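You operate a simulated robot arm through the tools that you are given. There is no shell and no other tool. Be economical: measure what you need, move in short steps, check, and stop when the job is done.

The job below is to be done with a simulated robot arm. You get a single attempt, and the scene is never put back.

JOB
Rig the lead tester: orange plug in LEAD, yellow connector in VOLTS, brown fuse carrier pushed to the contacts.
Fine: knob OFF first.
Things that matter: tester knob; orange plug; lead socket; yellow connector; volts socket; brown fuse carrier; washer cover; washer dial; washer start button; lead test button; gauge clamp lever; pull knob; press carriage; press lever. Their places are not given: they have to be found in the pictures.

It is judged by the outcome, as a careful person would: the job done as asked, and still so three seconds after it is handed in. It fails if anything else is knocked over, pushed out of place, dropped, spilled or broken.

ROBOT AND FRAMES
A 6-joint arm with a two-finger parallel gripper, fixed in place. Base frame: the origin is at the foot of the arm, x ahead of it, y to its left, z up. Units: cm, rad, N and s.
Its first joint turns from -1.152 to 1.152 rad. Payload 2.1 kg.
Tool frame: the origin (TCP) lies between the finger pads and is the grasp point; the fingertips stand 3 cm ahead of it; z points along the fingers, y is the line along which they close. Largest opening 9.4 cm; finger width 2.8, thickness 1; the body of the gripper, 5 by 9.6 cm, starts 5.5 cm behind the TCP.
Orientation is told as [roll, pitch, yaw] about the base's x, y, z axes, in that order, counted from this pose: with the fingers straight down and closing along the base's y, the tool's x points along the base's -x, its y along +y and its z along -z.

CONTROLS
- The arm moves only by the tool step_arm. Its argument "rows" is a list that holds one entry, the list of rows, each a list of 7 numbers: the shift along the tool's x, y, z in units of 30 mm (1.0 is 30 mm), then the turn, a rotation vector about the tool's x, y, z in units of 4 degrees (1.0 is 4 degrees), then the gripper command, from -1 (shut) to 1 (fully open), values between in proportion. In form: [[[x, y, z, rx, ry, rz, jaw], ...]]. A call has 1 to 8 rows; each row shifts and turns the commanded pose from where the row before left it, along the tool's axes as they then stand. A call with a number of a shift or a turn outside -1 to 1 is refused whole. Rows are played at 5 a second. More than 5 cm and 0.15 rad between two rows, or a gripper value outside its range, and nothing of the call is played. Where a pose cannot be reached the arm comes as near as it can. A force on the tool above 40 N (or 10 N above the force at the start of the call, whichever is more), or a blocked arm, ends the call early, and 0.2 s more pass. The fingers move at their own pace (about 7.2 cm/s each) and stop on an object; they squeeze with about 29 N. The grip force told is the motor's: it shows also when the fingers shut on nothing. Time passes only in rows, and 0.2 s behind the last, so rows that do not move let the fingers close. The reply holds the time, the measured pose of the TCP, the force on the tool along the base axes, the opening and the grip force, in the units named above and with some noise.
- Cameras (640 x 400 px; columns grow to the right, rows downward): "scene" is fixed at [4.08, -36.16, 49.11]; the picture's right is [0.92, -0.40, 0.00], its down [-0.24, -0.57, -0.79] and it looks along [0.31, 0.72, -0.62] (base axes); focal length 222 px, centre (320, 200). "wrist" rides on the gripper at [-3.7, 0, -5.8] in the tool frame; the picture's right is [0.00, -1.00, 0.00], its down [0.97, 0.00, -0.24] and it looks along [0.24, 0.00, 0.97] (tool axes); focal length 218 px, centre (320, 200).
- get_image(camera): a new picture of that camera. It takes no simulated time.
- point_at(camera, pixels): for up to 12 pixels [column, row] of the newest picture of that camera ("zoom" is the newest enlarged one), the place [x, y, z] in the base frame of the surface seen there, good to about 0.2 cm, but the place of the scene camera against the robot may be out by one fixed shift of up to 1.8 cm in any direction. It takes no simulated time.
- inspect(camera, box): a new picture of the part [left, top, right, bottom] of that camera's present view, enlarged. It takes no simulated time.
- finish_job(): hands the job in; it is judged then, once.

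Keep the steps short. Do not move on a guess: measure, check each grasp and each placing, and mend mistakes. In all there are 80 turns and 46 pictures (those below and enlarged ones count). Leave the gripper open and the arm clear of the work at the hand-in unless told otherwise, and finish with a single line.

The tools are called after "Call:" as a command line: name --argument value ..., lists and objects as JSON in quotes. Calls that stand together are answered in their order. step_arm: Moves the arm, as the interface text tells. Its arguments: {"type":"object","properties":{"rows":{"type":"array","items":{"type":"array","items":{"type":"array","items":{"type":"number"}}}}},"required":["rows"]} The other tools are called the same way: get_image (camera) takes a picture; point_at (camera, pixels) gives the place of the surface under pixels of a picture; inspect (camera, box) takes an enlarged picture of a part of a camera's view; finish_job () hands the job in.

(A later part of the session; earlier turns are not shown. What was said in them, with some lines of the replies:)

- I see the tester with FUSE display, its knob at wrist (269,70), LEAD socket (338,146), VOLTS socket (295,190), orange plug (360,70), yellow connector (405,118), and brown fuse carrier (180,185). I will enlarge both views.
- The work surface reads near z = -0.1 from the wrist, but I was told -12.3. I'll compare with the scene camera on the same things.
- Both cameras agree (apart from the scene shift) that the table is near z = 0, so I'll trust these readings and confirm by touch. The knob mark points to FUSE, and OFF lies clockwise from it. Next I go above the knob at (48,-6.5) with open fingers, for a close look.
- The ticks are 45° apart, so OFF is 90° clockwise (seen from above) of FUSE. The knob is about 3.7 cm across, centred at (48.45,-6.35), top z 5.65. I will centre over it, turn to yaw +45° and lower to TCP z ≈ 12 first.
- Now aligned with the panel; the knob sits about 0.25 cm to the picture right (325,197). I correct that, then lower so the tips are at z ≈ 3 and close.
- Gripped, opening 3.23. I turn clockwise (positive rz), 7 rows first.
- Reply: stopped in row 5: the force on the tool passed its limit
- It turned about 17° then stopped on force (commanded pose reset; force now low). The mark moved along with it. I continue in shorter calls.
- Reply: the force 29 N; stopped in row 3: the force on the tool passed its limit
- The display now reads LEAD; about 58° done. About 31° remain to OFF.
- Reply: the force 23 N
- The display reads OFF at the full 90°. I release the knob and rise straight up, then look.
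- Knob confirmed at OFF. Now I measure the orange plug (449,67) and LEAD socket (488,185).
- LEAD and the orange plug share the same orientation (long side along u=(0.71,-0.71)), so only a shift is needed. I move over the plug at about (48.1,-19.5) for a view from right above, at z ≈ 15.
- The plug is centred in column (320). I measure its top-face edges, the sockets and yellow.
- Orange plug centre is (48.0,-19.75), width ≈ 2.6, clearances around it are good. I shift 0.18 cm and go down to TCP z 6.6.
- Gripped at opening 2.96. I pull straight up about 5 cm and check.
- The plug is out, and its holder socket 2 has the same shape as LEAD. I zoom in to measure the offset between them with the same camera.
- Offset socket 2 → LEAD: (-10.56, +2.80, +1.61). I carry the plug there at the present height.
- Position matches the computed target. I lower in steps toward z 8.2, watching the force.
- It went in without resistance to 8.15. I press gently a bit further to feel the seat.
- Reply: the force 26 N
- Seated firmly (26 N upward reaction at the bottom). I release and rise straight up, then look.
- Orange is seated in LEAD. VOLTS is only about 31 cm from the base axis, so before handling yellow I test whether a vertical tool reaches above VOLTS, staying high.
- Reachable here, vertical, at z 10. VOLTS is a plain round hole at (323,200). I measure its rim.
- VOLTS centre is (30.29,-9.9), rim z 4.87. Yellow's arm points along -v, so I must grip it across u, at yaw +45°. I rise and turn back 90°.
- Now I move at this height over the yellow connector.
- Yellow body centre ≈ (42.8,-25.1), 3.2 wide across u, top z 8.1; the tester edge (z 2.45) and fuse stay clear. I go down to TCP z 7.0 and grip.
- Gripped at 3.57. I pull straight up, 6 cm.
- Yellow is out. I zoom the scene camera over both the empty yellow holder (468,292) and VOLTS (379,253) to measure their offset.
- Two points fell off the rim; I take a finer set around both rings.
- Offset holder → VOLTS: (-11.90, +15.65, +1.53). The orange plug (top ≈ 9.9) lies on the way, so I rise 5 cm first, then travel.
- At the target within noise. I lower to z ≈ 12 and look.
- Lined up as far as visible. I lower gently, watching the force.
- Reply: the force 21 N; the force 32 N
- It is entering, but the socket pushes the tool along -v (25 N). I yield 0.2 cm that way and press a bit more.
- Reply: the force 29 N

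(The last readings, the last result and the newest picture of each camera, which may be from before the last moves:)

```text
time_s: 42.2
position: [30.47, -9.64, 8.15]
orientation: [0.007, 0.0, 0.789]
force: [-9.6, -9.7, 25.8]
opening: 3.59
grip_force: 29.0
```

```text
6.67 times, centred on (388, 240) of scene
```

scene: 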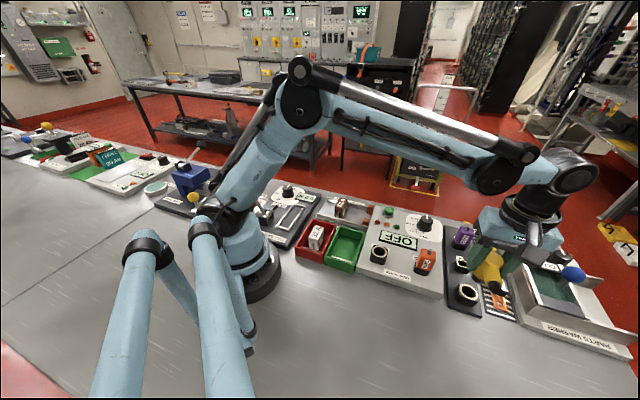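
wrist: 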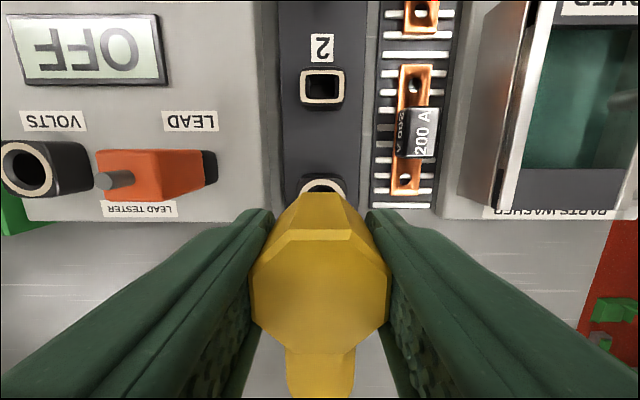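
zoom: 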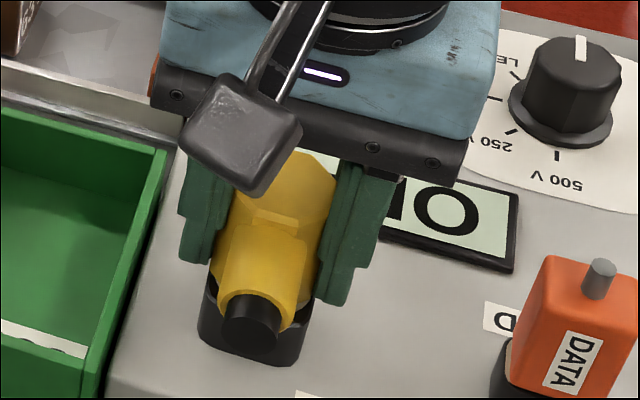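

Seated: z 8.15 with 26 N upward reaction. I release, opening moderately, and rise.

Call:
step_arm --rows '[[[0, 0, 0, 0, 0, 0, 0.2], [0, 0, 0, 0, 0, 0, 0.2], [0, 0, 0, 0, 0, 0, 0.2], [0, 0, -0.5, 0, 0, 0, 0.2], [0, 0, -1, 0, 0, 0, 0.2], [0, 0, -1, 0, 0, 0, 0.2], [0, 0, -1, 0, 0, 0, 0.2]]]'

Call:
inspect --camera "scene" --box '[310, 190, 460, 285]'

Call:
get_image --camera "wrist"

```text
time_s: 43.8
position: [30.49, -9.76, 18.78]
orientation: [0.009, 0.0, 0.788]
force: [0.0, -0.6, 0.8]
opening: 5.65
grip_force: 0.2
```

```text
4.21 times, centred on (385, 238) of scene
```

zoom: 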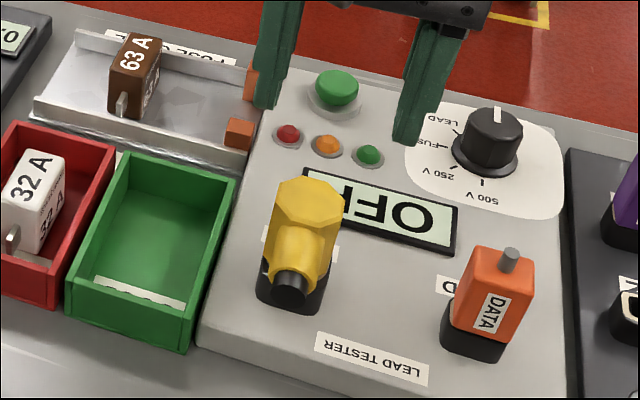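

```text
9 pictures are left
```

wrist: 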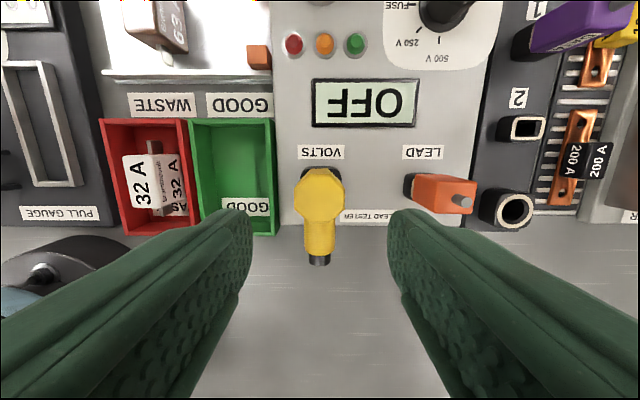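

Both plugs are seated and nothing is disturbed. Next the brown carrier: I go above it at (31,9.5), closing the fingers, for a measured view.

Call:
step_arm --rows '[[[-0.77, 0.7, 0, 0, 0, 0, -1], [-0.77, 0.7, 0, 0, 0, 0, -1], [-0.77, 0.7, 0, 0, 0, 0, -1], [-0.77, 0.7, 0, 0, 0, 0, -1], [-0.77, 0.7, 0, 0, 0, 0, -1], [-0.5, 0.7, 0, 0, 0, 0, -1], [0, 0, 0, 0, 0, 0, -1]]]'

Call:
get_image --camera "wrist"

```text
time_s: 45.4
position: [30.95, 8.41, 18.73]
orientation: [0.007, 0.001, 0.786]
force: [0.1, -0.1, -0.5]
opening: 0.0
grip_force: 28.9
```

```text
8 pictures are left
```

wrist: 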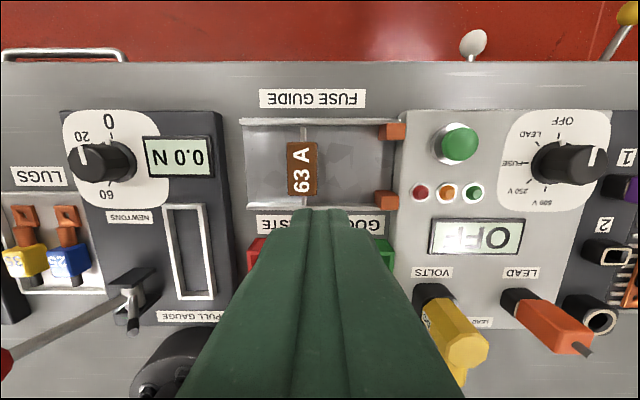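

Call:
point_at --camera "wrist" --pixels '[[302, 168], [289, 170], [315, 170], [302, 146], [302, 192], [265, 165], [350, 165], [391, 131], [383, 200], [320, 122], [320, 207], [205, 230]]'

Call:
inspect --camera "wrist" --box '[220, 80, 420, 220]'

```text
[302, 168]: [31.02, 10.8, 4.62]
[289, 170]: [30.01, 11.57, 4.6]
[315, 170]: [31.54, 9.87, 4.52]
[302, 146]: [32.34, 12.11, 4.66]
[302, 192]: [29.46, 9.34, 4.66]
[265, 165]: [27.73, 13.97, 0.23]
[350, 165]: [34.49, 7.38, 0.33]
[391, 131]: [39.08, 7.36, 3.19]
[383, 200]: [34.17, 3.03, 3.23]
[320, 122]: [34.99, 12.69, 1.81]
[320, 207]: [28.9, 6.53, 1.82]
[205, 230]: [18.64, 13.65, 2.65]
```

```text
2.86 times, centred on (320, 150) of wrist
```

zoom: 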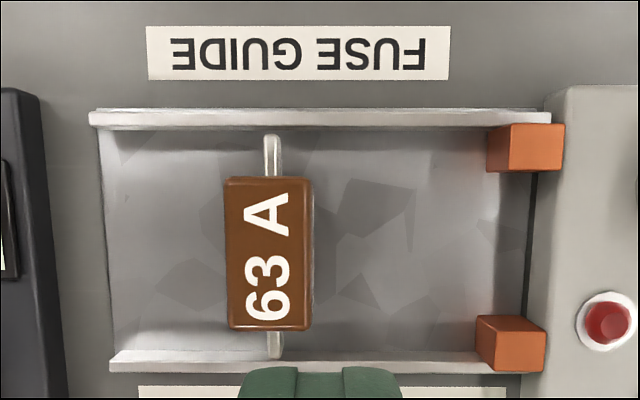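

Carrier centre (30.9,10.75), 2.2 thick along u, blades free toward the two contacts about 6.7 cm ahead along u. I go behind it (28.6,13.05) with closed fingers and down in stages.

Call:
step_arm --rows '[[[-0.27, 0.8, 0, 0, 0, 0, -1], [-0.27, 0.85, 0, 0, 0, 0, -1], [0, 0, 0.9, 0, 0, 0, -1], [0, 0, 0.9, 0, 0, 0, -1], [0, 0, 0.9, 0, 0, 0, -1], [0, 0, 0.8, 0, 0, 0, -1], [0, 0, 0, 0, 0, 0, -1]]]'

Call:
inspect --camera "scene" --box '[280, 160, 420, 250]'

```text
time_s: 47.0
position: [28.28, 13.11, 8.21]
orientation: [0.008, 0.001, 0.786]
force: [0.0, -0.2, -0.2]
opening: 0.02
grip_force: 29.0
```

```text
4.44 times, centred on (350, 205) of scene
```

zoom: 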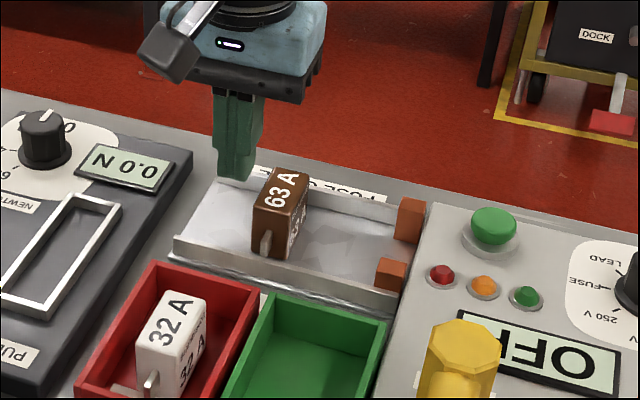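

Clear behind the carrier. I lower to tip z ≈ 1.5.

Call:
step_arm --rows '[[[-0.05, 0, 0.6, 0, 0, 0, -1], [0, 0, 0.6, 0, 0, 0, -1], [0, 0, 0, 0, 0, 0, -1]]]'

Call:
step_arm --rows '[[[0, -0.25, 0, 0, 0, 0, -1], [0, -0.25, 0, 0, 0, 0, -1], [0, -0.25, 0, 0, 0, 0, -1], [0, -0.25, 0, 0, 0, 0, -1], [0, -0.25, 0, 0, 0, 0, -1], [0, -0.25, 0, 0, 0, 0, -1]]]'

Call:
inspect --camera "scene" --box '[280, 160, 420, 250]'

```text
time_s: 47.8
position: [28.59, 13.2, 4.7]
orientation: [0.009, 0.0, 0.789]
force: [0.5, -0.3, 0.3]
opening: 0.0
grip_force: 28.7
```

```text
time_s: 49.2
position: [31.6, 10.19, 4.57]
orientation: [0.008, 0.0, 0.789]
force: [-0.1, -0.1, 0.7]
opening: 0.01
grip_force: 29.0
```

```text
4.44 times, centred on (350, 205) of scene
```

zoom: 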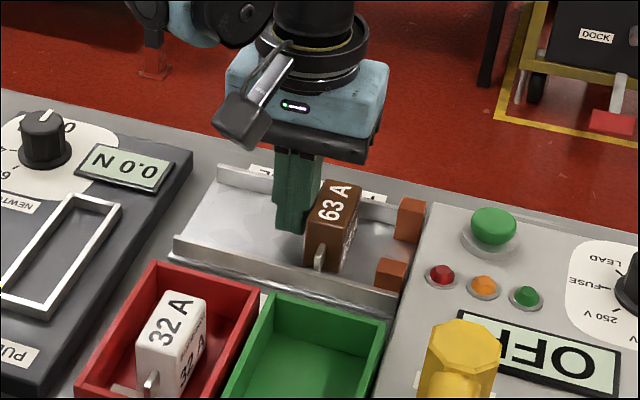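

It slides straight. About 3.7 cm remain; I go on in finer steps watching for contact force.

Call:
step_arm --rows '[[[0, -0.17, 0, 0, 0, 0, -1], [0, -0.17, 0, 0, 0, 0, -1], [0, -0.17, 0, 0, 0, 0, -1], [0, -0.17, 0, 0, 0, 0, -1], [0, -0.17, 0, 0, 0, 0, -1], [0, -0.17, 0, 0, 0, 0, -1]]]'

Call:
step_arm --rows '[[[0, -0.08, 0, 0, 0, 0, -1], [0, -0.08, 0, 0, 0, 0, -1], [0, -0.06, 0, 0, 0, 0, -1]]]'

```text
time_s: 50.6
position: [33.77, 7.79, 4.58]
orientation: [0.01, 0.002, 0.788]
force: [-0.7, 0.1, 0.0]
opening: 0.0
grip_force: 29.3
```

```text
time_s: 51.4
position: [34.26, 7.49, 4.58]
orientation: [0.008, 0.001, 0.79]
force: [-0.4, 0.2, -0.1]
opening: 0.0
grip_force: 28.6
```

No contact yet (u ≈ 18.9). I continue in small steps.

Call:
step_arm --rows '[[[0, -0.08, 0, 0, 0, 0, -1], [0, -0.08, 0, 0, 0, 0, -1], [0, -0.06, 0, 0, 0, 0, -1]]]'

Call:
inspect --camera "scene" --box '[310, 170, 410, 240]'

```text
time_s: 52.2
position: [34.18, 7.42, 4.6]
orientation: [0.022, 0.001, 0.792]
force: [-5.6, 3.9, 1.8]
opening: 0.0
grip_force: 28.9
stopped in row 3: the force on the tool passed its limit (the readings are from after the stop); the commanded pose is now the measured one
```

```text
5.71 times, centred on (360, 205) of scene
```

zoom: 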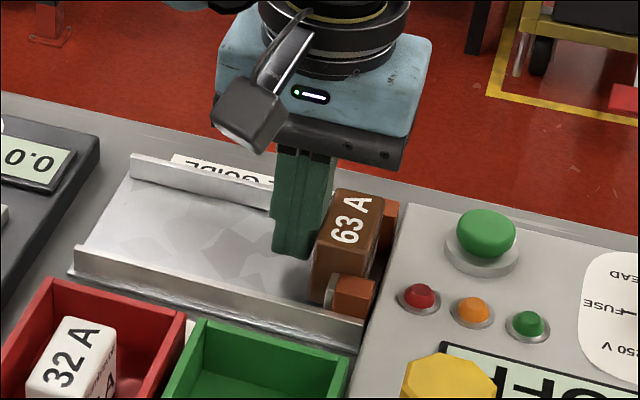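

The blades are against the contacts, and it stopped firmly on force. I back off along -u, rise, and open the gripper high up.

Call:
step_arm --rows '[[[0, 0.3, 0, 0, 0, 0, -1], [0, 0.4, 0, 0, 0, 0, -1], [0, 0, -0.8, 0, 0, 0, -1], [0, 0, -1, 0, 0, 0, -1], [0, 0, -1, 0, 0, 0, -1], [0, 0, -1, 0, 0, 0, 0.5], [0, 0, -0.5, 0, 0, 0, 1], [0, 0, 0, 0, 0, 0, 1]]]'

Call:
get_image --camera "wrist"

Call:
inspect --camera "scene" --box '[310, 170, 500, 300]'

```text
time_s: 54.0
position: [33.1, 8.64, 17.63]
orientation: [0.021, 0.003, 0.791]
force: [0.0, 0.3, 0.1]
opening: 9.42
grip_force: 0.2
```

```text
3 pictures are left
```

wrist: 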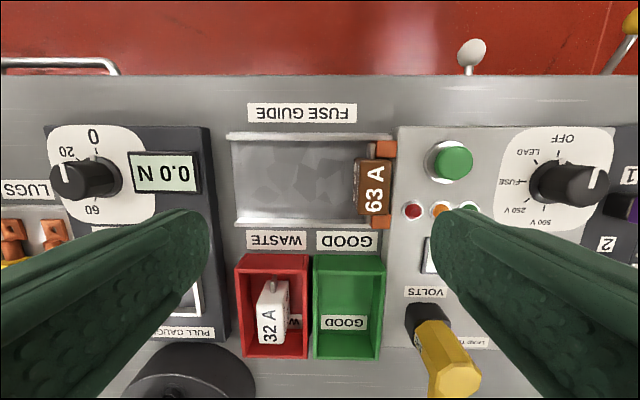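

```text
3.08 times, centred on (405, 235) of scene
```

zoom: 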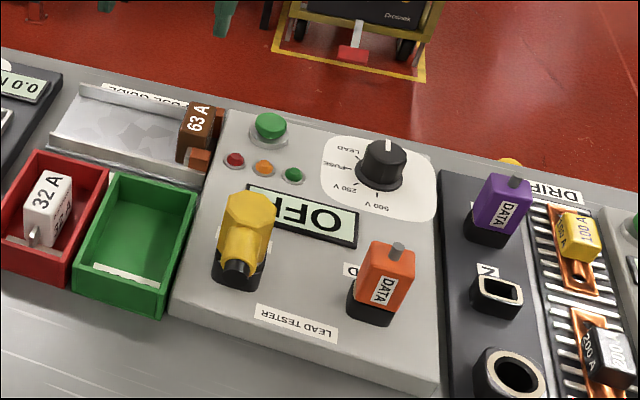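

All seems in place; one close look checks that the carrier's two blades both touch.

Call:
inspect --camera "wrist" --box '[320, 120, 430, 240]'

```text
3.33 times, centred on (375, 180) of wrist
```

zoom: 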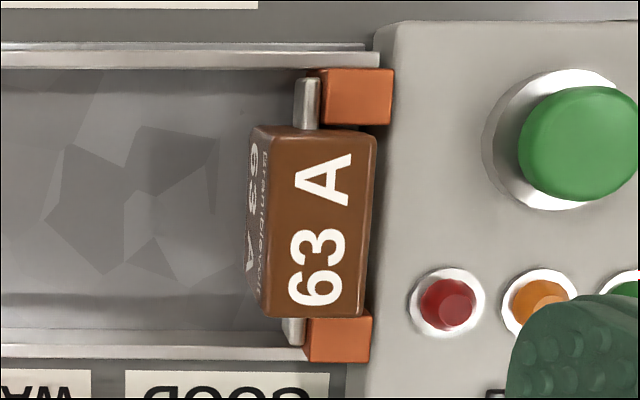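

Both blades touch the contacts. The knob is at OFF, both plugs are seated, and the arm is clear with the gripper open, so I hand in.

Call:
finish_job

```text
The job is handed in.
```

The lead tester is rigged: I turned the knob to OFF first, then put the orange plug in LEAD, the yellow connector in VOLTS, and pushed the brown fuse carrier up to both contacts.
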